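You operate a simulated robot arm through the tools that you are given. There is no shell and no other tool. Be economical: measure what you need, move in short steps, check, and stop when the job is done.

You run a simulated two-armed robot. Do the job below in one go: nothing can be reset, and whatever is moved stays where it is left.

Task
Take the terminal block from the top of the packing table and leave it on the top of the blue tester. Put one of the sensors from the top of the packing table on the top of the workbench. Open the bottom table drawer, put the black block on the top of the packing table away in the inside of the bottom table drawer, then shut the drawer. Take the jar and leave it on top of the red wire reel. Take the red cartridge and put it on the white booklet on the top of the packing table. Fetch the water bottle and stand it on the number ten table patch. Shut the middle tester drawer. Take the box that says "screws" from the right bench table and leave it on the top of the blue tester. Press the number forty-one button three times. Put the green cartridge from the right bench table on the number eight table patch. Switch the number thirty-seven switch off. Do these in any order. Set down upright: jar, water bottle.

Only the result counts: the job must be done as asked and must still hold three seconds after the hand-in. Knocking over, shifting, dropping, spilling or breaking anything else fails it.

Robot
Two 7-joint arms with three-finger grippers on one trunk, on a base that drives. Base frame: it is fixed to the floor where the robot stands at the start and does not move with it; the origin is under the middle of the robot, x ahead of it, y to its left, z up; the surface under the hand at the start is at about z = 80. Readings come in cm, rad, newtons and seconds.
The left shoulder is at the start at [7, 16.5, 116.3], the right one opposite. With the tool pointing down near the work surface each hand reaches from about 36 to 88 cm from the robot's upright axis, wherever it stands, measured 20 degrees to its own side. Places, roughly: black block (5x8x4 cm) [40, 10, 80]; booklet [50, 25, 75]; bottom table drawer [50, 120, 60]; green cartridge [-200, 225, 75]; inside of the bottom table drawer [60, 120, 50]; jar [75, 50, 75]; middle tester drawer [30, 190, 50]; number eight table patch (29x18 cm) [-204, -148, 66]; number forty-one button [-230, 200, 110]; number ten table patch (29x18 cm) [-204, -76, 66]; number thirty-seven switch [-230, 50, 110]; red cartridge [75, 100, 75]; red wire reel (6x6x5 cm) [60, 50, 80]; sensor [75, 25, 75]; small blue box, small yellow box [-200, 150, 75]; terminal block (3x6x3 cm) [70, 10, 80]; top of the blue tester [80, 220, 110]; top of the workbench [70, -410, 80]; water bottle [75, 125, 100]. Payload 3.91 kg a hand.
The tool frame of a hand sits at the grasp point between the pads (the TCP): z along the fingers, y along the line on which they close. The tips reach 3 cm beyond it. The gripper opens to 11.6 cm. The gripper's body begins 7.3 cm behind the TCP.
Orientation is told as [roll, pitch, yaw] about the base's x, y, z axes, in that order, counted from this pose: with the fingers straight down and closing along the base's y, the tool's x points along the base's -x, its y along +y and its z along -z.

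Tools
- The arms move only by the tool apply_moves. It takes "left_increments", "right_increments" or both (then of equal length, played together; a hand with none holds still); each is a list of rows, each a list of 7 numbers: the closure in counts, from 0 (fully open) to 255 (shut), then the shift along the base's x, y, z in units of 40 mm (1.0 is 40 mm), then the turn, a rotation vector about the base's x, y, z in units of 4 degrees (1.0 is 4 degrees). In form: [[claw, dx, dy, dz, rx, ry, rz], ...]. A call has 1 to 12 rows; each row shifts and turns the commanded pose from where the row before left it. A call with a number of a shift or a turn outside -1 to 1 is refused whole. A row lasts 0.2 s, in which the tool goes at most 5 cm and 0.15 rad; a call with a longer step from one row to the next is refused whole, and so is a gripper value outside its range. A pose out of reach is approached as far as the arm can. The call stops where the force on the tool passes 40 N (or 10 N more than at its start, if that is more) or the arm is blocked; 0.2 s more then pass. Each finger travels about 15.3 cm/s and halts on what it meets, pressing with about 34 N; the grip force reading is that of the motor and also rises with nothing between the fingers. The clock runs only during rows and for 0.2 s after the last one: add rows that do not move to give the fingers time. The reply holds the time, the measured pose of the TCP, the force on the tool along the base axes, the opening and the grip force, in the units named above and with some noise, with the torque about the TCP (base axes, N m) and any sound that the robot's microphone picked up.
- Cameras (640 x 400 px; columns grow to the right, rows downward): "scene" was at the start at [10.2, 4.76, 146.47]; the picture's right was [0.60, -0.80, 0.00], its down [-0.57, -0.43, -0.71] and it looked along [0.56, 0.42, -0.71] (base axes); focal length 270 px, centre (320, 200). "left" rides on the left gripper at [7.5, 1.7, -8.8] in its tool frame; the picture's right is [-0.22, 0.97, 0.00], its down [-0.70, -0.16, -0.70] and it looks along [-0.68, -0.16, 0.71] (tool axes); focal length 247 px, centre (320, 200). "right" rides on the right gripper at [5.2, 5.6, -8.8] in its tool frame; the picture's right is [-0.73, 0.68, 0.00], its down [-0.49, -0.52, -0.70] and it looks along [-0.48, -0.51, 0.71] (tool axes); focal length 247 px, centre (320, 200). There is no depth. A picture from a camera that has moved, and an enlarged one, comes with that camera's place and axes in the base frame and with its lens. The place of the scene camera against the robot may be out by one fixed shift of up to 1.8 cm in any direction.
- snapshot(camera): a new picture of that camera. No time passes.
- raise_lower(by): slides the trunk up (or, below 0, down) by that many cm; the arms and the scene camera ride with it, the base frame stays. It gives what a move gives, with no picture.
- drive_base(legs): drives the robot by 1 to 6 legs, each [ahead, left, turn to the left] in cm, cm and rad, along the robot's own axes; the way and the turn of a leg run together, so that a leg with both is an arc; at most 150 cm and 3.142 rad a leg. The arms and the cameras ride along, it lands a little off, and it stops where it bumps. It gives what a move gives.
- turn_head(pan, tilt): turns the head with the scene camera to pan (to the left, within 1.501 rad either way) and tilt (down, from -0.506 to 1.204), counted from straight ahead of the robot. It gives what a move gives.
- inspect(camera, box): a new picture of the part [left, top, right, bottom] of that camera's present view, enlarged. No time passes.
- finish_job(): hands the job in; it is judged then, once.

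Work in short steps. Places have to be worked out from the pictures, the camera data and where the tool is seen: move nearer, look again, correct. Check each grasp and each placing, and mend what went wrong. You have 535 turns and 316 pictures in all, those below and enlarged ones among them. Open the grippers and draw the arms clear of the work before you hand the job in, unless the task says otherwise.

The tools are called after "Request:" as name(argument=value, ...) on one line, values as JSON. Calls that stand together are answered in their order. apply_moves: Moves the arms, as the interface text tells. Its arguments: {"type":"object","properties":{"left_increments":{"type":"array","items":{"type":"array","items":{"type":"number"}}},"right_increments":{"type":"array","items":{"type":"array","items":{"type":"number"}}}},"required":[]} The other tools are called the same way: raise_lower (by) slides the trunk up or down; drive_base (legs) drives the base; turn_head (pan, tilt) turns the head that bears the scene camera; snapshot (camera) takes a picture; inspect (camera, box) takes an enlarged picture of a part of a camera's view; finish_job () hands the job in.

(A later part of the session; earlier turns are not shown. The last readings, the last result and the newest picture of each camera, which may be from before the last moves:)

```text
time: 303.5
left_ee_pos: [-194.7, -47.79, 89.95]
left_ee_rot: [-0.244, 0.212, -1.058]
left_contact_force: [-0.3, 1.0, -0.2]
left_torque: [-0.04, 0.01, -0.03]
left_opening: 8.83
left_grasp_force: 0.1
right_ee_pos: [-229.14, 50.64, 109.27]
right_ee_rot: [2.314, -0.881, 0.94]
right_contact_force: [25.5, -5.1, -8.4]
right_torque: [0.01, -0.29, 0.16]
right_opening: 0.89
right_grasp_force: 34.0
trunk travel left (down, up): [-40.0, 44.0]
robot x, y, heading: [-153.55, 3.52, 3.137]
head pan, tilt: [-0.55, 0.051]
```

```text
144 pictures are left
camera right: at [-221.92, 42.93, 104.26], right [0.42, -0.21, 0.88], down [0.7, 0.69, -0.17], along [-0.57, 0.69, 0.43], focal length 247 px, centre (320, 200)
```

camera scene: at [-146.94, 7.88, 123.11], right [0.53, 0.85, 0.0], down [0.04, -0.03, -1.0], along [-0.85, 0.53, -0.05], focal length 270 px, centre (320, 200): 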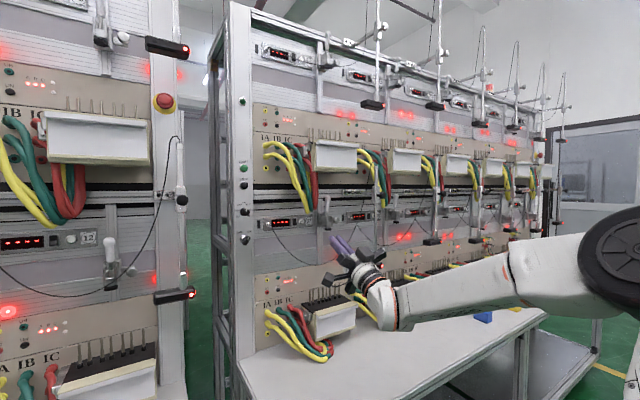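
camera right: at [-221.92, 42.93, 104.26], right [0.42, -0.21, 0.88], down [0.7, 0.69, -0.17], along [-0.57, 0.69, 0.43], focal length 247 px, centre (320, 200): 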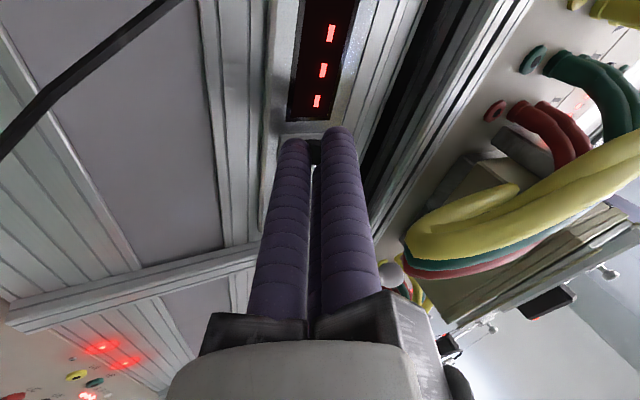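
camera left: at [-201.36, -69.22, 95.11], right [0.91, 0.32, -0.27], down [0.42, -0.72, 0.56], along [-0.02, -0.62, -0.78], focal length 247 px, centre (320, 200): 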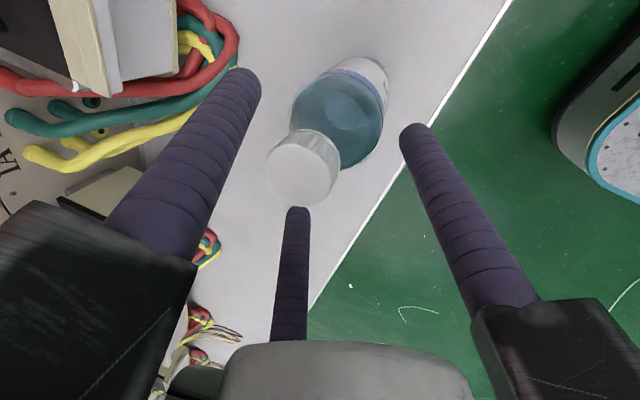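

25 N contact. Retreat 4 cm and inspect the rocker.

Request:
apply_moves(right_increments=[[255, 0.4, 0, 0, 0, 0, 0], [255, 0.8, 0, 0, 0, 0, 0], [255, 0.5, 0, 0, 0, 0, 0], [255, 0, 0, 0, 0, 0, 0]])

Request:
inspect(camera="right", box=[220, 60, 340, 160])

Request:
inspect(camera="scene", box=[285, 200, 345, 240])

```text
time: 304.5
left_ee_pos: [-194.77, -47.68, 90.02]
left_ee_rot: [-0.239, 0.209, -1.057]
left_contact_force: [-0.4, 0.2, -0.5]
left_torque: [0.01, 0.0, 0.01]
left_opening: 8.87
left_grasp_force: 0.0
right_ee_pos: [-223.83, 51.42, 108.99]
right_ee_rot: [2.315, -0.882, 0.944]
right_contact_force: [-0.3, -0.5, 0.3]
right_torque: [-0.02, 0.0, -0.02]
right_opening: 0.92
right_grasp_force: 34.1
right hand out of reach, approached as far as the arm can: row 3
trunk travel left (down, up): [-40.0, 44.0]
robot x, y, heading: [-153.66, 3.1, 3.136]
head pan, tilt: [-0.55, 0.051]
```

```text
4.00 times, centred on (280, 110) of right
camera zoom: at [-216.49, 43.72, 103.87], right [0.42, -0.21, 0.88], down [0.7, 0.69, -0.17], along [-0.58, 0.69, 0.44], focal length 988 px, centre (480, 560)
```

zoom: 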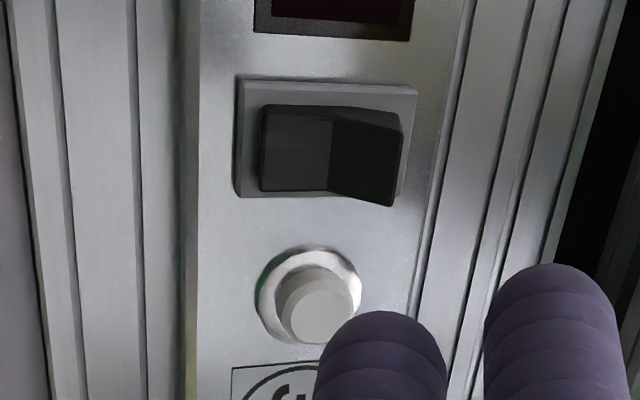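

```text
10.00 times, centred on (315, 220) of scene
camera zoom: at [-167.6, 8.01, 123.12], right [0.53, 0.85, 0.0], down [0.04, -0.03, -1.0], along [-0.85, 0.53, -0.05], focal length 2696 px, centre (370, 0)
```

zoom: 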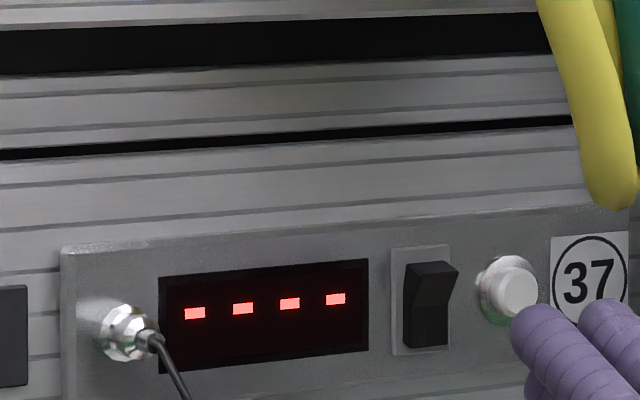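

The upper half now protrudes: it toggled. Compare with its neighbour.

Request:
inspect(camera="scene", box=[340, 195, 400, 235])

Request:
inspect(camera="scene", box=[230, 20, 340, 90])

```text
10.00 times, centred on (370, 215) of scene
camera zoom: at [-167.6, 8.01, 123.12], right [0.53, 0.85, 0.0], down [0.04, -0.03, -1.0], along [-0.85, 0.53, -0.05], focal length 2696 px, centre (-180, 50)
```

zoom: 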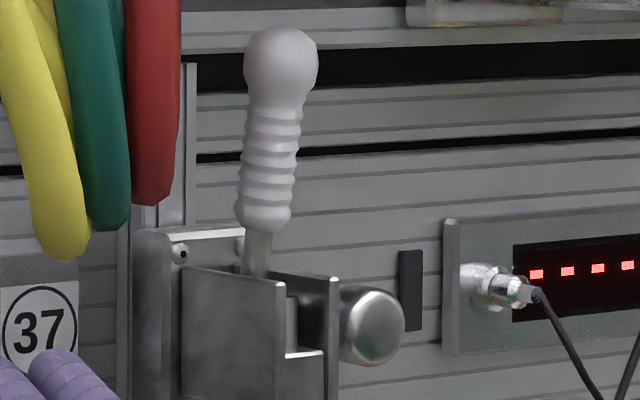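

```text
5.71 times, centred on (285, 55) of scene
camera zoom: at [-167.6, 8.01, 123.12], right [0.53, 0.85, 0.0], down [0.04, -0.03, -1.0], along [-0.85, 0.53, -0.05], focal length 1541 px, centre (520, 1029)
```

zoom: 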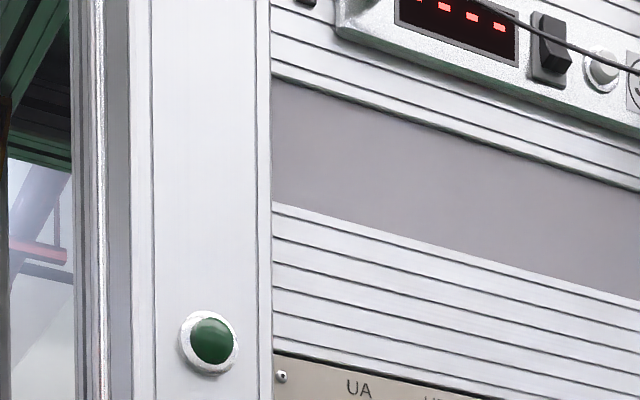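

Switch 37 has flipped (lower half in). Now button 41: back off, drive along +y by 147 cm, and look.

Request:
drive_base(legs=[[-28, 0, 0], [0, -146, 0]])

Request:
snapshot(camera="right")

Request:
snapshot(camera="scene")

```text
time: 313.3
left_ee_pos: [-166.28, 97.7, 90.01]
left_ee_rot: [-0.238, 0.21, -1.054]
left_contact_force: [0.2, 0.7, 0.4]
left_torque: [-0.03, -0.01, 0.03]
left_opening: 8.88
left_grasp_force: 0.0
right_ee_pos: [-195.6, 196.64, 108.95]
right_ee_rot: [2.314, -0.881, 0.949]
right_contact_force: [0.3, -1.1, 0.0]
right_torque: [0.0, -0.01, 0.03]
right_opening: 0.9
right_grasp_force: 34.3
trunk travel left (down, up): [-40.0, 44.0]
robot x, y, heading: [-125.15, 148.66, 3.136]
head pan, tilt: [-0.55, 0.051]
```

```text
139 pictures are left
camera right: at [-188.27, 188.93, 103.84], right [0.42, -0.2, 0.88], down [0.7, 0.7, -0.17], along [-0.58, 0.69, 0.44], focal length 247 px, centre (320, 200)
```

right: 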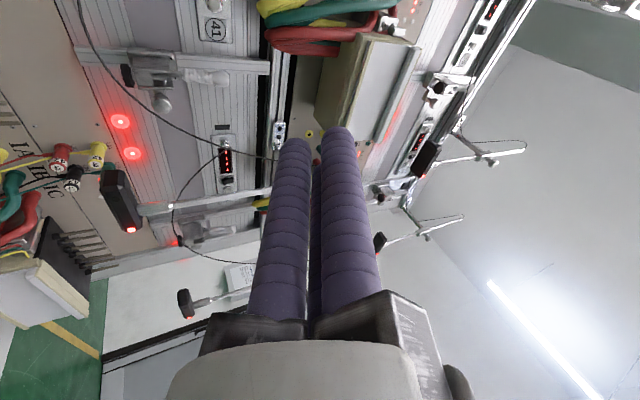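

```text
138 pictures are left
camera scene: at [-139.22, 153.45, 123.12], right [0.52, 0.85, 0.0], down [0.04, -0.03, -1.0], along [-0.85, 0.52, -0.05], focal length 270 px, centre (320, 200)
```

scene: 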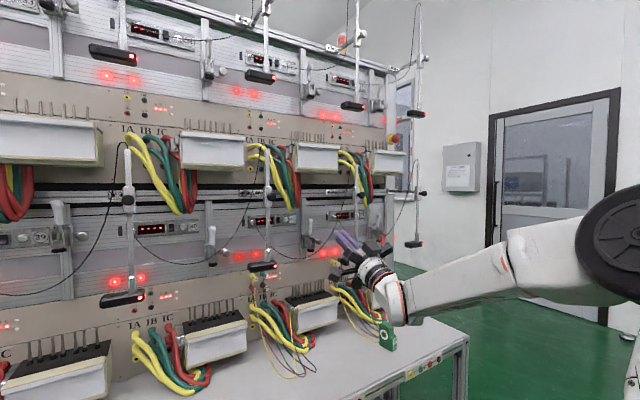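

Unit 41 is ahead: button ≈[-232,196.4,110.3]. Raise 1.3 cm and approach 22 cm.

Request:
apply_moves(right_increments=[[255, 0, -0.05, 0.32, 0, 0, 0], [255, 0, 0, 0, 0, 0, 0]])

Request:
drive_base(legs=[[22, 0, 0]])

Request:
snapshot(camera="right")

Request:
inspect(camera="scene", box=[260, 150, 440, 290])

```text
time: 313.9
left_ee_pos: [-166.36, 97.53, 90.08]
left_ee_rot: [-0.238, 0.211, -1.053]
left_contact_force: [0.4, 0.6, 0.6]
left_torque: [-0.03, 0.02, 0.0]
left_opening: 8.86
left_grasp_force: 0.1
right_ee_pos: [-195.84, 196.58, 110.21]
right_ee_rot: [2.316, -0.883, 0.951]
right_contact_force: [1.1, 1.0, -0.5]
right_torque: [-0.02, 0.03, 0.03]
right_opening: 0.91
right_grasp_force: 33.6
trunk travel left (down, up): [-40.0, 44.0]
robot x, y, heading: [-125.05, 149.01, 3.141]
head pan, tilt: [-0.55, 0.051]
```

```text
time: 315.6
left_ee_pos: [-188.43, 97.63, 89.99]
left_ee_rot: [-0.241, 0.209, -1.052]
left_contact_force: [-0.4, 0.3, -1.1]
left_torque: [-0.02, -0.05, 0.02]
left_opening: 8.88
left_grasp_force: 0.1
right_ee_pos: [-217.96, 196.57, 110.14]
right_ee_rot: [2.318, -0.884, 0.952]
right_contact_force: [-0.2, 0.8, -0.3]
right_torque: [0.0, 0.0, 0.0]
right_opening: 0.91
right_grasp_force: 34.1
trunk travel left (down, up): [-40.0, 44.0]
robot x, y, heading: [-147.11, 149.23, 3.139]
head pan, tilt: [-0.55, 0.051]
```

```text
137 pictures are left
camera right: at [-210.62, 188.99, 105.0], right [0.42, -0.2, 0.88], down [0.7, 0.7, -0.17], along [-0.58, 0.69, 0.44], focal length 247 px, centre (320, 200)
```

right: 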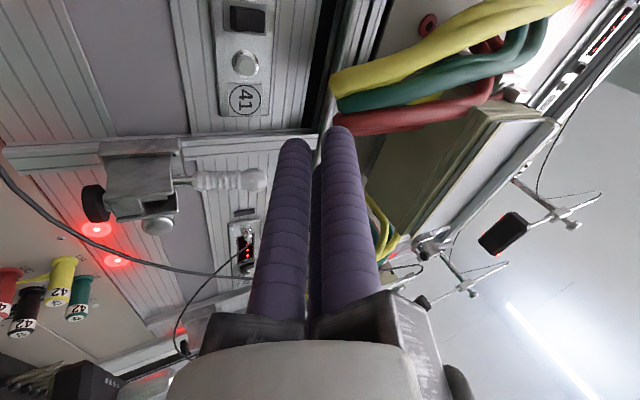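

```text
2.86 times, centred on (350, 220) of scene
camera zoom: at [-161.42, 153.47, 123.1], right [0.52, 0.85, 0.0], down [0.04, -0.03, -1.0], along [-0.85, 0.52, -0.05], focal length 770 px, centre (234, 143)
```

zoom: 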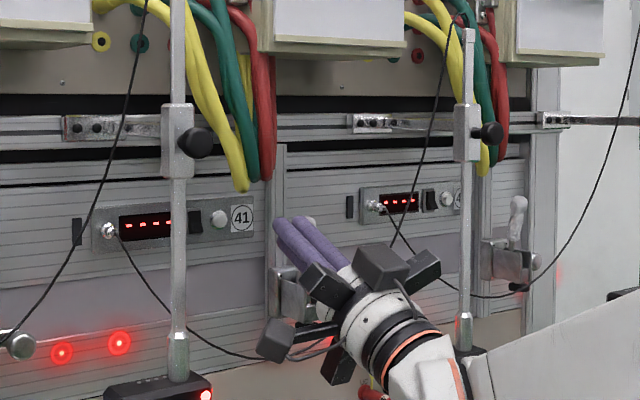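

Button at ≈[-231.5,196.1,110.2]. Shift −0.5 cm in y, advance 6 cm, look once more.

Request:
apply_moves(right_increments=[[255, 0, -0.11, 0, 0, 0, 0], [255, 0, 0, 0, 0, 0, 0]])

Request:
drive_base(legs=[[6, 0, 0]])

Request:
snapshot(camera="right")

Request:
inspect(camera="scene", box=[260, 150, 440, 290])

```text
time: 316.1
left_ee_pos: [-188.44, 97.55, 89.87]
left_ee_rot: [-0.239, 0.209, -1.054]
left_contact_force: [-1.0, 0.5, -0.4]
left_torque: [-0.03, 0.05, 0.04]
left_opening: 8.86
left_grasp_force: 0.0
right_ee_pos: [-217.96, 196.31, 110.21]
right_ee_rot: [2.316, -0.882, 0.95]
right_contact_force: [0.0, 0.9, -0.7]
right_torque: [0.0, -0.02, 0.0]
right_opening: 0.92
right_grasp_force: 34.0
trunk travel left (down, up): [-40.0, 44.0]
robot x, y, heading: [-147.16, 149.03, 3.141]
head pan, tilt: [-0.55, 0.051]
```

```text
time: 317.1
left_ee_pos: [-194.44, 97.59, 90.0]
left_ee_rot: [-0.238, 0.208, -1.053]
left_contact_force: [-0.3, 0.4, -0.4]
left_torque: [-0.01, -0.04, 0.03]
left_opening: 8.85
left_grasp_force: 0.0
right_ee_pos: [-224.13, 196.31, 110.03]
right_ee_rot: [2.316, -0.885, 0.954]
right_contact_force: [-0.4, 0.2, 0.0]
right_torque: [-0.01, 0.04, 0.0]
right_opening: 0.9
right_grasp_force: 34.1
trunk travel left (down, up): [-40.0, 44.0]
robot x, y, heading: [-153.53, 148.91, 3.135]
head pan, tilt: [-0.55, 0.051]
```

```text
135 pictures are left
camera right: at [-216.73, 188.68, 104.9], right [0.42, -0.21, 0.88], down [0.69, 0.7, -0.17], along [-0.58, 0.68, 0.44], focal length 247 px, centre (320, 200)
```

right: 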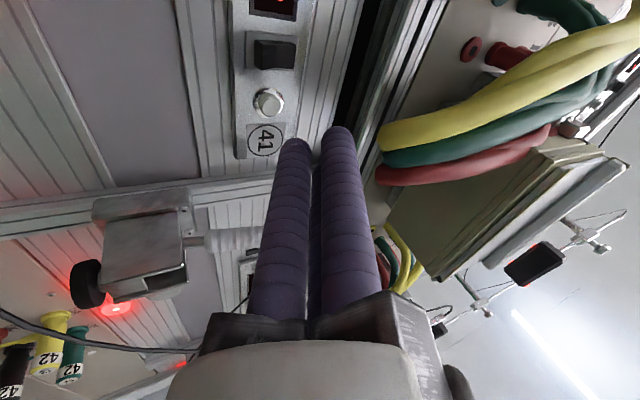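

```text
2.86 times, centred on (350, 220) of scene
camera zoom: at [-167.49, 153.49, 123.09], right [0.52, 0.85, 0.0], down [0.04, -0.03, -1.0], along [-0.85, 0.52, -0.05], focal length 770 px, centre (234, 143)
```

zoom: 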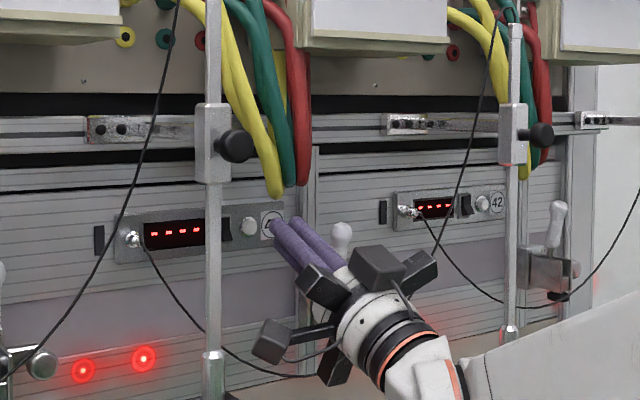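

Shift −0.3 cm in y and press step by step.

Request:
apply_moves(right_increments=[[255, 0, -0.07, 0, 0, 0, 0], [255, -0.4, 0, 0, 0, 0, 0], [255, -0.2, 0, 0, 0, 0, 0], [255, -0.1, 0, 0, 0, 0, 0], [255, -0.05, 0, 0, 0, 0, 0], [255, -0.05, 0, 0, 0, 0, 0], [255, -0.05, 0, 0, 0, 0, 0], [255, 0, 0, 0, 0, 0, 0]])

Request:
snapshot(camera="right")

```text
time: 318.9
left_ee_pos: [-194.41, 97.67, 89.94]
left_ee_rot: [-0.239, 0.209, -1.055]
left_contact_force: [0.7, 0.7, -0.1]
left_torque: [0.0, -0.03, 0.01]
left_opening: 8.86
left_grasp_force: 0.1
right_ee_pos: [-227.32, 196.02, 110.16]
right_ee_rot: [2.317, -0.883, 0.949]
right_contact_force: [0.0, -0.1, -0.4]
right_torque: [0.01, -0.01, 0.03]
right_opening: 0.9
right_grasp_force: 34.1
trunk travel left (down, up): [-40.0, 44.0]
robot x, y, heading: [-153.31, 148.69, 3.139]
head pan, tilt: [-0.55, 0.051]
```

```text
133 pictures are left
camera right: at [-219.99, 188.4, 105.0], right [0.42, -0.2, 0.88], down [0.69, 0.7, -0.17], along [-0.58, 0.68, 0.44], focal length 247 px, centre (320, 200)
```

right: 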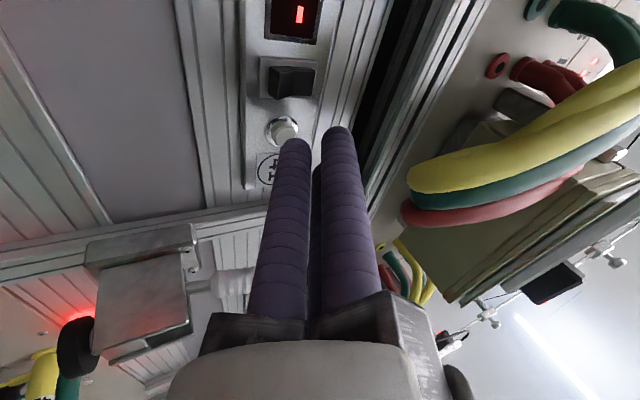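

Request:
apply_moves(right_increments=[[255, -0.05, 0, 0, 0, 0, 0], [255, -0.05, 0, 0, 0, 0, 0], [255, -0.05, 0, 0, 0, 0, 0], [255, -0.05, 0, 0, 0, 0, 0], [255, -0.05, 0, 0, 0, 0, 0], [255, 0, 0, 0, 0, 0, 0]])

Request:
inspect(camera="right", box=[220, 60, 360, 180])

```text
time: 320.3
left_ee_pos: [-194.35, 97.66, 89.97]
left_ee_rot: [-0.239, 0.208, -1.056]
left_contact_force: [-0.4, 0.4, -0.2]
left_torque: [-0.01, -0.04, 0.02]
left_opening: 8.84
left_grasp_force: 0.1
right_ee_pos: [-228.28, 196.02, 110.07]
right_ee_rot: [2.317, -0.883, 0.952]
right_contact_force: [0.6, -0.3, 0.4]
right_torque: [0.02, -0.04, -0.01]
right_opening: 0.91
right_grasp_force: 34.2
trunk travel left (down, up): [-40.0, 44.0]
robot x, y, heading: [-153.32, 148.81, 3.14]
head pan, tilt: [-0.55, 0.051]
```

```text
3.33 times, centred on (290, 120) of right
camera zoom: at [-220.95, 188.42, 104.99], right [0.42, -0.21, 0.88], down [0.69, 0.7, -0.17], along [-0.58, 0.68, 0.44], focal length 823 px, centre (420, 467)
```

zoom: 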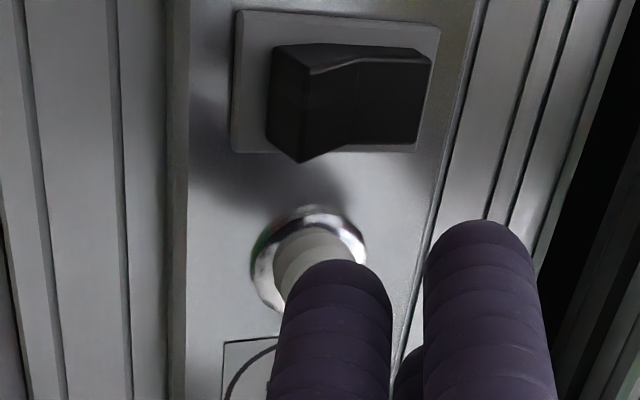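

Request:
apply_moves(right_increments=[[255, -0.05, 0, 0, 0, 0, 0], [255, -0.05, 0, 0, 0, 0, 0], [255, -0.05, 0, 0, 0, 0, 0], [255, -0.05, 0, 0, 0, 0, 0], [255, 0, 0, 0, 0, 0, 0]])

Request:
inspect(camera="right", box=[220, 60, 360, 180])

```text
time: 321.5
left_ee_pos: [-194.33, 97.58, 90.0]
left_ee_rot: [-0.24, 0.211, -1.055]
left_contact_force: [0.0, 0.6, -0.7]
left_torque: [0.0, -0.01, 0.02]
left_opening: 8.88
left_grasp_force: 0.0
right_ee_pos: [-229.17, 196.08, 110.13]
right_ee_rot: [2.318, -0.883, 0.954]
right_contact_force: [0.4, -0.1, 0.3]
right_torque: [-0.01, -0.01, 0.02]
right_opening: 0.89
right_grasp_force: 34.8
trunk travel left (down, up): [-40.0, 44.0]
robot x, y, heading: [-152.88, 148.87, 3.136]
head pan, tilt: [-0.55, 0.051]
```

```text
3.33 times, centred on (290, 120) of right
camera zoom: at [-221.77, 188.41, 104.98], right [0.42, -0.21, 0.88], down [0.69, 0.7, -0.17], along [-0.58, 0.68, 0.44], focal length 823 px, centre (420, 467)
```

zoom: 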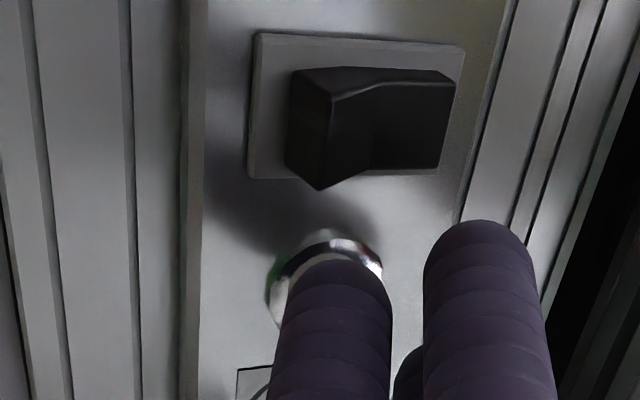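

Request:
apply_moves(right_increments=[[255, -0.05, 0, 0, 0, 0, 0], [255, -0.05, 0, 0, 0, 0, 0], [255, -0.05, 0, 0, 0, 0, 0], [255, 0, 0, 0, 0, 0, 0]])

Request:
inspect(camera="right", box=[220, 60, 360, 180])

```text
time: 322.5
left_ee_pos: [-194.23, 97.63, 90.03]
left_ee_rot: [-0.241, 0.21, -1.055]
left_contact_force: [0.7, 0.0, 0.8]
left_torque: [0.04, 0.0, 0.0]
left_opening: 8.86
left_grasp_force: 0.0
right_ee_pos: [-229.65, 196.04, 110.1]
right_ee_rot: [2.319, -0.882, 0.952]
right_contact_force: [13.3, -2.2, -3.3]
right_torque: [0.01, -0.13, 0.07]
right_opening: 0.89
right_grasp_force: 34.4
trunk travel left (down, up): [-40.0, 44.0]
robot x, y, heading: [-153.25, 148.9, 3.143]
head pan, tilt: [-0.55, 0.051]
heard: click
```

```text
3.33 times, centred on (290, 120) of right
camera zoom: at [-222.22, 188.42, 105.0], right [0.42, -0.21, 0.88], down [0.69, 0.7, -0.17], along [-0.58, 0.68, 0.44], focal length 823 px, centre (420, 467)
```

zoom: 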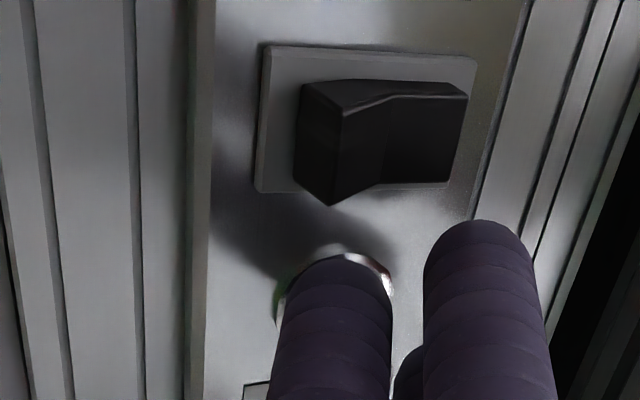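

A click: press 1 counted. Release 1.2 cm and press again.

Request:
apply_moves(right_increments=[[255, 0.2, 0, 0, 0, 0, 0], [255, 0.2, 0, 0, 0, 0, 0], [255, 0, 0, 0, 0, 0, 0], [255, 0, 0, 0, 0, 0, 0]])

Request:
apply_moves(right_increments=[[255, -0.2, 0, 0, 0, 0, 0], [255, -0.1, 0, 0, 0, 0, 0], [255, -0.05, 0, 0, 0, 0, 0], [255, -0.05, 0, 0, 0, 0, 0], [255, 0, 0, 0, 0, 0, 0]])

```text
time: 323.5
left_ee_pos: [-194.34, 97.68, 90.0]
left_ee_rot: [-0.24, 0.209, -1.055]
left_contact_force: [-0.3, -0.2, -0.5]
left_torque: [-0.02, -0.01, 0.01]
left_opening: 8.88
left_grasp_force: 0.0
right_ee_pos: [-228.13, 196.09, 110.07]
right_ee_rot: [2.317, -0.882, 0.949]
right_contact_force: [0.1, -0.3, 0.1]
right_torque: [-0.02, 0.02, -0.03]
right_opening: 0.91
right_grasp_force: 33.4
trunk travel left (down, up): [-40.0, 44.0]
robot x, y, heading: [-153.01, 148.61, 3.135]
head pan, tilt: [-0.55, 0.051]
```

```text
time: 324.7
left_ee_pos: [-194.28, 97.72, 89.93]
left_ee_rot: [-0.242, 0.209, -1.055]
left_contact_force: [-0.3, 0.0, 0.9]
left_torque: [0.03, 0.02, 0.0]
left_opening: 8.85
left_grasp_force: 0.1
right_ee_pos: [-229.48, 196.1, 110.2]
right_ee_rot: [2.317, -0.884, 0.951]
right_contact_force: [13.2, -1.4, -4.8]
right_torque: [-0.01, -0.18, 0.04]
right_opening: 0.91
right_grasp_force: 33.8
trunk travel left (down, up): [-40.0, 44.0]
robot x, y, heading: [-153.31, 148.57, 3.139]
head pan, tilt: [-0.55, 0.051]
heard: click
```

Second click. Release and press the third time.

Request:
apply_moves(right_increments=[[255, 0.2, 0, 0, 0, 0, 0], [255, 0.2, 0, 0, 0, 0, 0], [255, 0, 0, 0, 0, 0, 0], [255, 0, 0, 0, 0, 0, 0]])

Request:
apply_moves(right_increments=[[255, -0.2, 0, 0, 0, 0, 0], [255, -0.1, 0, 0, 0, 0, 0], [255, -0.05, 0, 0, 0, 0, 0], [255, -0.05, 0, 0, 0, 0, 0], [255, 0, 0, 0, 0, 0, 0]])

```text
time: 325.7
left_ee_pos: [-194.37, 97.64, 89.95]
left_ee_rot: [-0.239, 0.209, -1.052]
left_contact_force: [-0.4, 0.3, 0.2]
left_torque: [0.01, -0.03, -0.02]
left_opening: 8.87
left_grasp_force: 0.1
right_ee_pos: [-228.16, 195.97, 110.17]
right_ee_rot: [2.318, -0.882, 0.95]
right_contact_force: [-0.2, 1.1, -0.5]
right_torque: [-0.01, -0.04, 0.03]
right_opening: 0.91
right_grasp_force: 34.0
trunk travel left (down, up): [-40.0, 44.0]
robot x, y, heading: [-153.35, 149.04, 3.138]
head pan, tilt: [-0.55, 0.051]
```

```text
time: 326.9
left_ee_pos: [-194.24, 97.61, 90.04]
left_ee_rot: [-0.241, 0.207, -1.053]
left_contact_force: [0.4, 0.0, -1.3]
left_torque: [0.0, 0.0, 0.01]
left_opening: 8.86
left_grasp_force: 0.0
right_ee_pos: [-229.46, 196.04, 110.06]
right_ee_rot: [2.319, -0.882, 0.95]
right_contact_force: [12.8, -2.4, -4.3]
right_torque: [0.0, -0.16, 0.02]
right_opening: 0.91
right_grasp_force: 33.8
trunk travel left (down, up): [-40.0, 44.0]
robot x, y, heading: [-153.29, 148.92, 3.138]
head pan, tilt: [-0.55, 0.051]
heard: click
```

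Three clicks. Back away, raise the trunk, and return the right hand to vertical.

Request:
drive_base(legs=[[-40, 0, 0]])

Request:
raise_lower(by=30)

Request:
apply_moves(right_increments=[[200, 0, 0, -0.3, 0.27, -0.97, 0.169], [100, 0, 0, -0.3, 0.27, -0.97, 0.169], [60, 0, 0, -0.3, 0.27, -0.97, 0.169], [0, 0, 0, -0.3, 0.27, -0.97, 0.169], [0, 0, 0, -0.3, 0.27, -0.97, 0.169], [0, 0, 0, -0.3, 0.27, -0.97, 0.169], [0, 0, 0, -0.3, 0.27, -0.97, 0.169], [0, 0, 0, -0.3, 0.27, -0.97, 0.169], [0, 0, 0, -0.3, 0.27, -0.97, 0.169], [0, 0, 0, -0.3, 0.27, -0.97, 0.169], [0, 0, 0, 0, 0.27, -0.97, 0.169], [0, 0, 0, 0, 0.27, -0.97, 0.169]])

Request:
apply_moves(right_increments=[[0, 0, 0, 0, 0.27, -0.97, 0.169], [0, 0, 0, 0, 0.27, -0.97, 0.169], [0, 0, 0, 0, 0.27, -0.97, 0.169], [0, 0, 0, 0, 0.27, -0.97, 0.169], [0, 0, 0, 0, 0.27, -0.97, 0.169], [0, 0, 0, 0, 0.27, -0.97, 0.169], [0, 0, 0, 0, 0.27, -0.97, 0.169], [0, 0, 0, 0, 0.27, -0.97, 0.169], [0, 0, 0, 0, 0.27, -0.97, 0.169], [0, 0, 0, 0, 0.27, -0.97, 0.169], [0, 0, 0, 0, 0.27, -0.97, 0.169], [0, 0, 0, 0, 0.27, -0.97, 0.169]])

Request:
apply_moves(right_increments=[[0, 0, 0, 0, 0.27, -0.97, 0.169], [0, 0, 0, 0, 0.27, -0.97, 0.169], [0, 0, 0, 0, 0.27, -0.97, 0.169], [0, 0, 0, 0, 0.27, -0.97, 0.169], [0, 0, 0, 0, 0.27, -0.97, 0.169], [0, 0, 0, 0, 0, 0, 0]])

```text
time: 329.4
left_ee_pos: [-154.93, 97.64, 90.05]
left_ee_rot: [-0.239, 0.21, -1.056]
left_contact_force: [-0.5, 0.3, -0.7]
left_torque: [-0.01, -0.01, -0.02]
left_opening: 8.84
left_grasp_force: 0.0
right_ee_pos: [-189.78, 196.16, 110.09]
right_ee_rot: [2.319, -0.883, 0.945]
right_contact_force: [0.2, -0.1, 0.7]
right_torque: [0.0, -0.02, 0.01]
right_opening: 0.91
right_grasp_force: 33.7
trunk travel left (down, up): [-40.0, 44.0]
robot x, y, heading: [-113.49, 148.56, 3.136]
head pan, tilt: [-0.55, 0.051]
```

```text
time: 332.4
left_ee_pos: [-155.08, 97.63, 119.96]
left_ee_rot: [-0.238, 0.21, -1.057]
left_contact_force: [-0.5, -0.2, 0.0]
left_torque: [-0.02, -0.01, -0.01]
left_opening: 8.88
left_grasp_force: 0.0
right_ee_pos: [-189.9, 196.18, 140.1]
right_ee_rot: [2.317, -0.883, 0.947]
right_contact_force: [-0.5, -0.6, -0.5]
right_torque: [-0.03, 0.0, 0.0]
right_opening: 0.9
right_grasp_force: 34.5
trunk travel left (down, up): [-70.0, 14.0]
robot x, y, heading: [-113.65, 148.16, 3.131]
head pan, tilt: [-0.55, 0.051]
```

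```text
time: 335.0
left_ee_pos: [-155.03, 97.73, 119.9]
left_ee_rot: [-0.239, 0.211, -1.057]
left_contact_force: [0.0, 1.2, -0.1]
left_torque: [-0.03, 0.0, 0.0]
left_opening: 8.88
left_grasp_force: 0.1
right_ee_pos: [-189.86, 196.01, 128.12]
right_ee_rot: [0.746, -1.036, 2.476]
right_contact_force: [-0.4, 0.6, 0.2]
right_torque: [-0.01, 0.02, 0.0]
right_opening: 11.6
right_grasp_force: 0.1
trunk travel left (down, up): [-70.0, 14.0]
robot x, y, heading: [-113.67, 148.87, 3.137]
head pan, tilt: [-0.55, 0.051]
```

```text
time: 337.6
left_ee_pos: [-155.09, 97.62, 119.93]
left_ee_rot: [-0.24, 0.21, -1.058]
left_contact_force: [-0.3, 0.0, -0.2]
left_torque: [-0.03, -0.06, -0.03]
left_opening: 8.88
left_grasp_force: 0.1
right_ee_pos: [-189.92, 196.16, 127.89]
right_ee_rot: [0.105, -0.329, 3.066]
right_contact_force: [0.4, 0.3, 0.1]
right_torque: [0.0, 0.01, -0.03]
right_opening: 11.58
right_grasp_force: 0.0
trunk travel left (down, up): [-70.0, 14.0]
robot x, y, heading: [-113.58, 148.37, 3.134]
head pan, tilt: [-0.55, 0.051]
```

```text
time: 339.0
left_ee_pos: [-154.95, 97.55, 119.96]
left_ee_rot: [-0.239, 0.211, -1.057]
left_contact_force: [0.3, -0.2, -0.3]
left_torque: [0.03, 0.01, -0.05]
left_opening: 8.85
left_grasp_force: 0.0
right_ee_pos: [-183.37, 201.24, 125.93]
right_ee_rot: [-0.005, 0.004, -3.138]
right_contact_force: [-0.5, 0.1, 0.5]
right_torque: [0.04, 0.01, 0.0]
right_opening: 11.58
right_grasp_force: 0.1
right hand out of reach, approached as far as the arm can: row 2, 3, 4, 5
trunk travel left (down, up): [-70.0, 14.0]
robot x, y, heading: [-113.25, 148.86, 3.133]
head pan, tilt: [-0.55, 0.051]
```

Request:
apply_moves(left_increments=[[0, -0.3, 0, -0.5, -0.178, -0.892, 0], [0, -0.3, 0, -0.5, -0.178, -0.892, 0], [0, -0.3, 0, 0, -0.178, -0.892, 0], [0, -0.3, 0, 0, -0.178, -0.892, 0], [0, 0, 0, 0, -0.178, -0.892, 0], [0, 0, 0, 0, 0, 0, 0]])

Request:
turn_head(pan=-0.25, tilt=0.5)

Request:
snapshot(camera="scene")

```text
time: 340.4
left_ee_pos: [-159.61, 97.69, 116.05]
left_ee_rot: [-0.001, -0.002, -1.033]
left_contact_force: [0.2, 1.6, 0.1]
left_torque: [0.0, 0.0, -0.05]
left_opening: 11.59
left_grasp_force: 0.0
right_ee_pos: [-183.43, 201.42, 125.9]
right_ee_rot: [-0.003, 0.003, -3.139]
right_contact_force: [-0.2, -0.1, -0.3]
right_torque: [-0.04, -0.01, -0.02]
right_opening: 11.59
right_grasp_force: 0.1
trunk travel left (down, up): [-70.0, 14.0]
robot x, y, heading: [-113.8, 148.82, 3.133]
head pan, tilt: [-0.55, 0.051]
```

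```text
time: 341.3
left_ee_pos: [-159.76, 97.66, 116.01]
left_ee_rot: [-0.001, -0.003, -1.035]
left_contact_force: [0.1, 0.7, -0.3]
left_torque: [-0.02, 0.01, -0.04]
left_opening: 11.63
left_grasp_force: 0.0
right_ee_pos: [-183.33, 201.24, 125.85]
right_ee_rot: [-0.002, 0.004, -3.139]
right_contact_force: [0.2, 0.0, 0.3]
right_torque: [0.02, -0.03, 0.01]
right_opening: 11.63
right_grasp_force: 0.1
trunk travel left (down, up): [-70.0, 14.0]
robot x, y, heading: [-113.28, 148.3, 3.134]
head pan, tilt: [-0.25, 0.499]
```

```text
129 pictures are left
camera scene: at [-128.7, 150.85, 148.97], right [0.25, 0.97, 0.0], down [0.46, -0.12, -0.88], along [-0.85, 0.22, -0.48], focal length 270 px, centre (320, 200)
```

scene: 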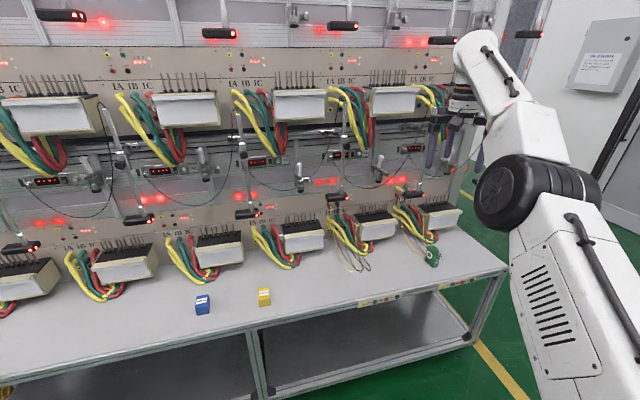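

Request:
inspect(camera="scene", box=[180, 270, 290, 330])

Request:
inspect(camera="scene", box=[370, 190, 480, 280])

```text
5.82 times, centred on (235, 300) of scene
camera zoom: at [-128.7, 150.85, 148.97], right [0.25, 0.97, 0.0], down [0.46, -0.12, -0.88], along [-0.85, 0.22, -0.48], focal length 1569 px, centre (814, -382)
```

zoom: 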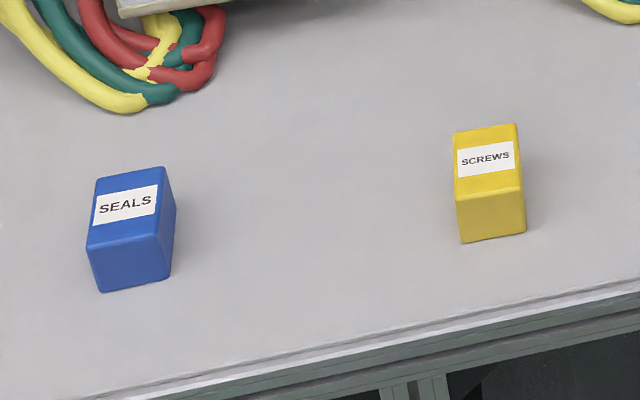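

```text
4.44 times, centred on (425, 235) of scene
camera zoom: at [-128.7, 150.85, 148.97], right [0.25, 0.97, 0.0], down [0.46, -0.12, -0.88], along [-0.85, 0.22, -0.48], focal length 1198 px, centre (-147, 44)
```

zoom: 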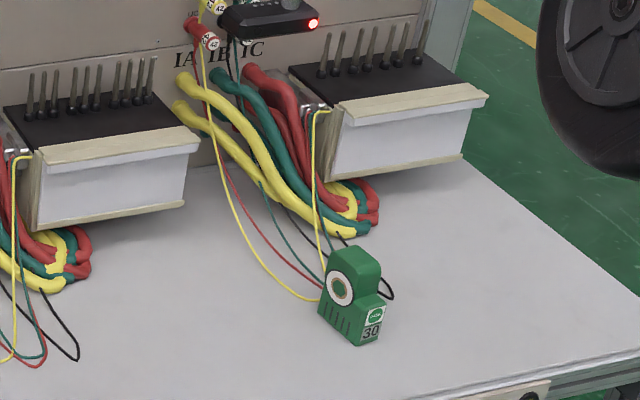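

The yellow box says SCREWS (≈[-200.5,147.6]); green cartridge stands near [-205,219]. First the screws box with the left hand: turn its yaw −30°, pull the right in, and drive into position.

Request:
apply_moves(left_increments=[[60, 0, 0, 0, 0, 0, -1], [60, 0, 0, 0, 0, 0, -1], [60, 0, 0, 0, 0, 0, -1], [60, 0, 0, 0, 0, 0, -1], [60, 0, 0, 0, 0, 0, -1], [60, 0, 0, 0, 0, 0, -1], [60, 0, 0, 0, 0, 0, -1], [60, 0, 0, 0, 0, 0, -0.7]], right_increments=[[60, 0.5, 0, 0, 0, 0, 0], [60, 0.5, 0, 0, 0, 0, 0], [60, 0.5, 0, 0, 0, 0, 0], [60, 0, 0, 0, 0, 0, 0], [60, 0, 0, 0, 0, 0, 0], [60, 0, 0, 0, 0, 0, 0], [60, 0, 0, 0, 0, 0, 0], [60, 0, 0, 0, 0, 0, 0]])

Request:
drive_base(legs=[[18, -24, 0]])

Request:
apply_moves(left_increments=[[60, -0.8, 0.6, 0, 0, 0, 0], [60, -0.8, 0.6, 0, 0, 0, 0], [60, -0.8, 0.6, -0.4, 0, 0, 0], [60, -0.8, 0.6, -0.4, 0, 0, 0], [60, -0.8, 0.6, -0.4, 0, 0, 0], [60, -0.3, 0.6, -0.6, 0, 0, 0], [60, 0, 0.5, -0.6, 0, 0, 0], [60, 0, 0, 0, 0, 0, 0]])

Request:
snapshot(camera="left")

Request:
snapshot(camera="scene")

```text
time: 343.1
left_ee_pos: [-159.81, 97.66, 116.05]
left_ee_rot: [-0.002, -0.001, -1.571]
left_contact_force: [-0.1, 0.0, 0.1]
left_torque: [-0.01, -0.02, -0.03]
left_opening: 8.88
left_grasp_force: 0.1
right_ee_pos: [-181.17, 203.03, 127.85]
right_ee_rot: [-0.001, 0.007, -3.137]
right_contact_force: [0.2, -0.9, 0.2]
right_torque: [0.0, -0.01, 0.03]
right_opening: 8.87
right_grasp_force: 0.0
right hand out of reach, approached as far as the arm can: row 1, 2, 3
trunk travel left (down, up): [-70.0, 14.0]
robot x, y, heading: [-113.37, 148.73, 3.135]
head pan, tilt: [-0.25, 0.499]
```

```text
time: 345.2
left_ee_pos: [-177.74, 122.08, 116.02]
left_ee_rot: [0.001, -0.001, -1.571]
left_contact_force: [0.0, -0.1, 0.0]
left_torque: [0.02, 0.0, 0.0]
left_opening: 8.88
left_grasp_force: 0.1
right_ee_pos: [-198.99, 227.47, 127.89]
right_ee_rot: [-0.003, 0.006, -3.138]
right_contact_force: [0.0, 0.3, 0.0]
right_torque: [0.04, 0.01, -0.03]
right_opening: 8.88
right_grasp_force: 0.1
trunk travel left (down, up): [-70.0, 14.0]
robot x, y, heading: [-131.36, 173.22, 3.137]
head pan, tilt: [-0.25, 0.499]
```

```text
time: 347.0
left_ee_pos: [-194.93, 138.48, 106.37]
left_ee_rot: [0.001, -0.001, -1.571]
left_contact_force: [0.4, -1.1, -0.1]
left_torque: [0.05, 0.02, -0.01]
left_opening: 8.87
left_grasp_force: 0.0
right_ee_pos: [-199.08, 227.53, 127.95]
right_ee_rot: [-0.003, 0.006, -3.138]
right_contact_force: [-1.0, -0.2, 0.4]
right_torque: [-0.01, -0.03, 0.02]
right_opening: 8.85
right_grasp_force: 0.0
trunk travel left (down, up): [-70.0, 14.0]
robot x, y, heading: [-131.39, 172.95, 3.13]
head pan, tilt: [-0.25, 0.499]
```

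```text
126 pictures are left
camera left: at [-193.17, 146.04, 115.03], right [0.97, -0.22, 0.0], down [-0.16, -0.7, 0.7], along [-0.16, -0.68, -0.71], focal length 247 px, centre (320, 200)
```

left: 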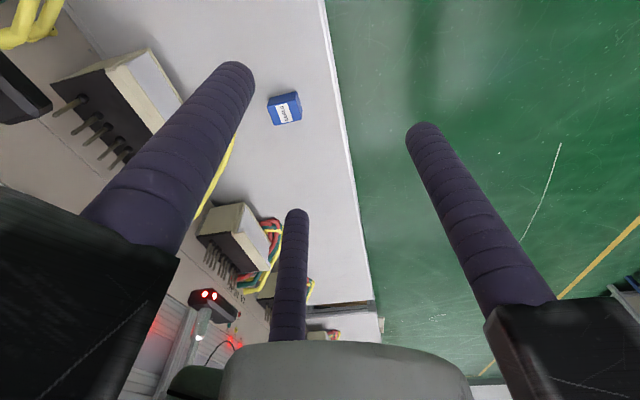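

```text
125 pictures are left
camera scene: at [-146.59, 175.25, 148.96], right [0.25, 0.97, 0.0], down [0.46, -0.12, -0.88], along [-0.85, 0.22, -0.48], focal length 270 px, centre (320, 200)
```

scene: 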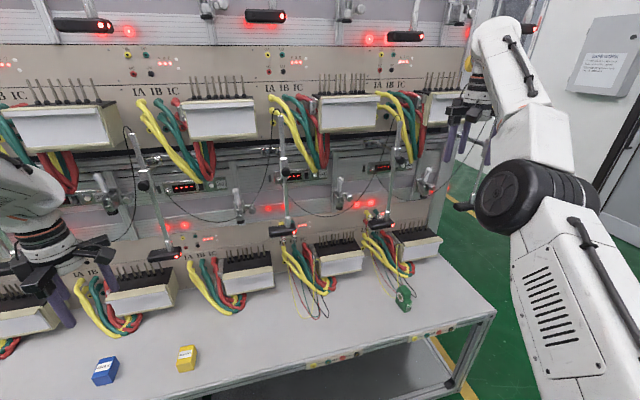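

Move the left hand above the yellow box (≈[-201,148.5]) and look down.

Request:
apply_moves(left_increments=[[60, -0.5, 0.8, 0, 0, 0, 0], [60, -0.5, 0.8, 0, 0, 0, 0], [60, -0.5, 0.9, 0, 0, 0, 0], [60, 0, 0, 0, 0, 0, 0]])

Request:
snapshot(camera="left")

```text
time: 348.0
left_ee_pos: [-200.92, 148.51, 106.38]
left_ee_rot: [0.001, 0.002, -1.568]
left_contact_force: [-0.2, -0.2, -0.6]
left_torque: [0.0, 0.03, 0.03]
left_opening: 8.85
left_grasp_force: 0.0
right_ee_pos: [-199.09, 227.56, 128.02]
right_ee_rot: [-0.002, 0.005, -3.137]
right_contact_force: [0.2, 0.6, -0.2]
right_torque: [0.02, 0.01, -0.01]
right_opening: 8.89
right_grasp_force: 0.1
trunk travel left (down, up): [-70.0, 14.0]
robot x, y, heading: [-131.17, 173.17, 3.134]
head pan, tilt: [-0.25, 0.499]
```

```text
124 pictures are left
camera left: at [-199.18, 155.97, 115.1], right [0.97, -0.22, 0.0], down [-0.16, -0.7, 0.7], along [-0.16, -0.68, -0.71], focal length 247 px, centre (320, 200)
```

left: 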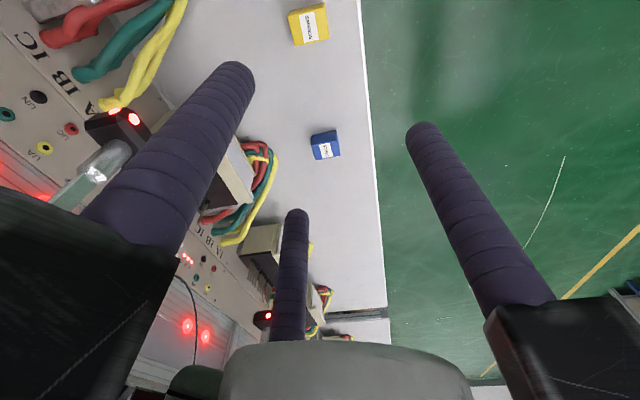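

Yellow box centre ≈[-202.7,149.6]. Centre and descend to z≈76, then verify.

Request:
apply_moves(left_increments=[[66, -0.45, 0.27, 0, 0, 0, 0], [66, 0, 0, -0.9, 0, 0, 0], [66, 0, 0, -1, 0, 0, 0], [66, 0, 0, -1, 0, 0, 0], [66, 0, 0, -1, 0, 0, 0], [66, 0, 0, -1, 0, 0, 0], [66, 0, 0, -1, 0, 0, 0], [66, 0, 0, -0.9, 0, 0, 0], [66, 0, 0, -0.7, 0, 0, 0], [66, 0, 0, 0, 0, 0, 0]])

Request:
snapshot(camera="left")

Request:
snapshot(camera="scene")

```text
time: 350.2
left_ee_pos: [-202.62, 149.54, 76.35]
left_ee_rot: [-0.001, -0.002, -1.572]
left_contact_force: [0.2, -0.2, 0.4]
left_torque: [-0.01, 0.01, -0.01]
left_opening: 8.57
left_grasp_force: 0.0
right_ee_pos: [-199.06, 227.58, 127.9]
right_ee_rot: [-0.002, 0.006, -3.138]
right_contact_force: [-0.5, 0.8, 0.6]
right_torque: [0.0, 0.04, 0.0]
right_opening: 8.87
right_grasp_force: 0.1
trunk travel left (down, up): [-70.0, 14.0]
robot x, y, heading: [-131.54, 172.8, 3.133]
head pan, tilt: [-0.25, 0.499]
```

```text
123 pictures are left
camera left: at [-200.94, 157.06, 85.0], right [0.97, -0.22, 0.0], down [-0.16, -0.69, 0.7], along [-0.16, -0.68, -0.71], focal length 247 px, centre (320, 200)
```

left: 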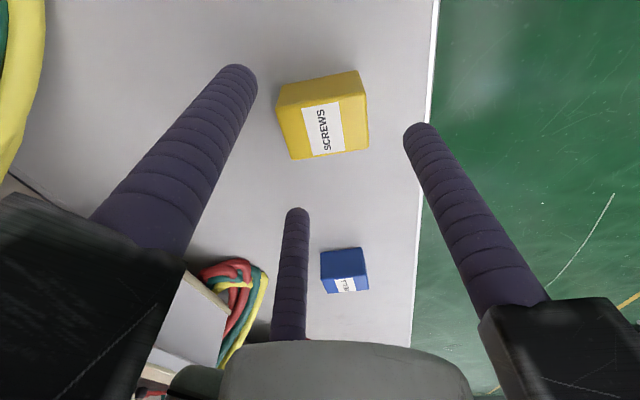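

```text
122 pictures are left
camera scene: at [-146.55, 175.31, 148.97], right [0.25, 0.97, 0.0], down [0.46, -0.12, -0.88], along [-0.85, 0.22, -0.48], focal length 270 px, centre (320, 200)
```

scene: 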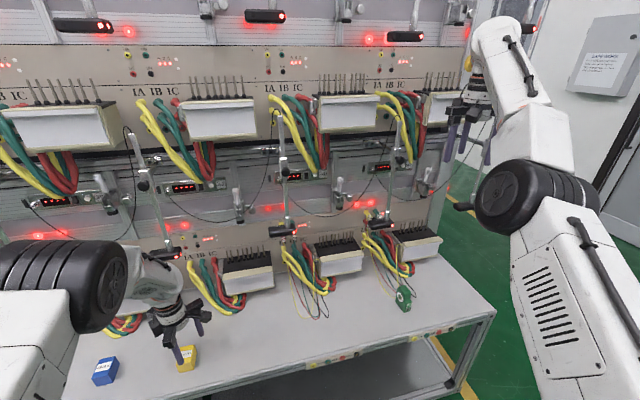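

Box is centred between the fingers. Descend to z≈69.7 and close.

Request:
apply_moves(left_increments=[[66, 0.03, 0.05, -0.6, 0, 0, 0], [66, 0, 0, -0.6, 0, 0, 0], [66, 0, 0, -0.45, 0, 0, 0], [66, 0, 0, 0, 0, 0, 0], [130, 0, 0, 0, 0, 0, 0], [255, 0, 0, 0, 0, 0, 0], [255, 0, 0, 0, 0, 0, 0], [255, 0, 0, 0, 0, 0, 0]])

Request:
apply_moves(left_increments=[[255, 0, 0, 0.2, 0, 0, 0], [255, 0, 0, 0.4, 0, 0, 0], [255, 0, 0, 0.4, 0, 0, 0], [255, 0, 0, 0, 0, 0, 0]])

Request:
snapshot(camera="left")

```text
time: 352.0
left_ee_pos: [-202.55, 149.76, 69.72]
left_ee_rot: [0.0, -0.002, -1.57]
left_contact_force: [0.6, -0.4, 0.9]
left_torque: [0.04, 0.07, 0.01]
left_opening: 4.99
left_grasp_force: 34.1
right_ee_pos: [-199.02, 227.56, 127.82]
right_ee_rot: [-0.002, 0.005, -3.137]
right_contact_force: [0.3, 0.7, -0.1]
right_torque: [0.01, 0.0, 0.02]
right_opening: 8.88
right_grasp_force: 0.1
trunk travel left (down, up): [-70.0, 14.0]
robot x, y, heading: [-131.66, 173.21, 3.134]
head pan, tilt: [-0.25, 0.499]
```

```text
time: 353.0
left_ee_pos: [-202.69, 149.79, 73.75]
left_ee_rot: [-0.001, -0.002, -1.571]
left_contact_force: [-0.9, -0.1, -0.8]
left_torque: [0.01, -0.03, 0.01]
left_opening: 5.0
left_grasp_force: 33.8
right_ee_pos: [-199.17, 227.62, 127.9]
right_ee_rot: [-0.001, 0.006, -3.139]
right_contact_force: [1.2, -0.9, 0.2]
right_torque: [-0.01, 0.0, 0.0]
right_opening: 8.88
right_grasp_force: 0.1
trunk travel left (down, up): [-70.0, 14.0]
robot x, y, heading: [-131.66, 173.22, 3.132]
head pan, tilt: [-0.25, 0.499]
```

```text
121 pictures are left
camera left: at [-200.9, 157.38, 82.41], right [0.97, -0.22, 0.0], down [-0.16, -0.7, 0.7], along [-0.16, -0.68, -0.71], focal length 247 px, centre (320, 200)
```

left: 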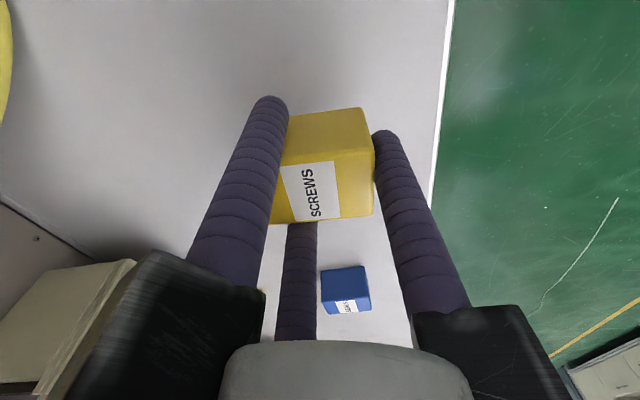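

Screws box is held. Raise it, and look at the green cartridge with the right camera.

Request:
apply_moves(left_increments=[[255, 0, 0, 0.8, 0, 0, 0], [255, 0, 0, 0.9, 0, 0, 0], [255, 0, 0, 0.9, 0, 0, 0], [255, 0, 0, 0.9, 0, 0, 0], [255, 0, 0, 0.9, 0, 0, 0], [255, 0, 0, 0.9, 0, 0, 0], [255, 0, 0, 0.9, 0, 0, 0], [255, 0.5, 0, 0.9, 0, 0, 0], [255, 0.8, 0, 0.5, 0, 0, 0], [255, 0.8, 0, 0, 0, 0, 0], [255, 0.8, 0, 0, 0, 0, 0], [255, 0, 0, 0, 0, 0, 0]])

Request:
snapshot(camera="right")

Request:
inspect(camera="scene", box=[340, 220, 460, 340])

```text
time: 355.6
left_ee_pos: [-191.13, 149.82, 103.84]
left_ee_rot: [0.0, -0.001, -1.571]
left_contact_force: [0.5, -0.5, -1.3]
left_torque: [-0.01, -0.01, -0.01]
left_opening: 5.0
left_grasp_force: 34.2
right_ee_pos: [-199.05, 227.58, 127.88]
right_ee_rot: [-0.003, 0.006, -3.139]
right_contact_force: [-0.4, 0.0, 0.5]
right_torque: [0.01, -0.04, -0.01]
right_opening: 8.89
right_grasp_force: 0.0
trunk travel left (down, up): [-70.0, 14.0]
robot x, y, heading: [-131.24, 172.77, 3.14]
head pan, tilt: [-0.25, 0.499]
```

```text
120 pictures are left
camera right: at [-193.93, 221.85, 136.83], right [-0.73, -0.68, -0.01], down [-0.49, 0.52, 0.7], along [-0.47, 0.51, -0.72], focal length 247 px, centre (320, 200)
```

right: 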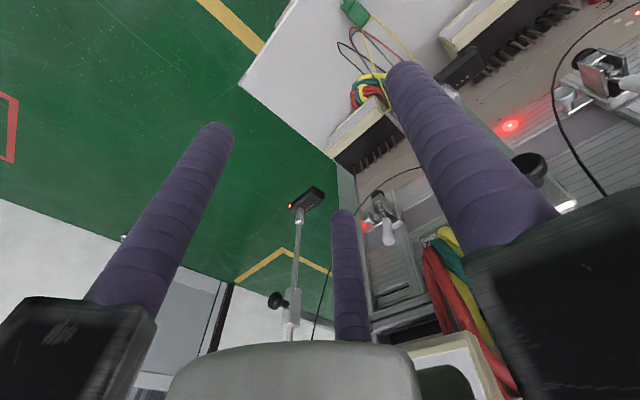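

```text
3.33 times, centred on (400, 280) of scene
camera zoom: at [-146.69, 175.28, 148.95], right [0.25, 0.97, 0.0], down [0.46, -0.12, -0.88], along [-0.85, 0.22, -0.48], focal length 899 px, centre (53, -67)
```

zoom: 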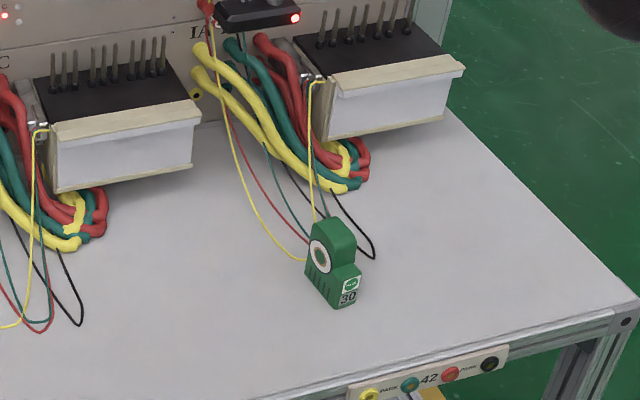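

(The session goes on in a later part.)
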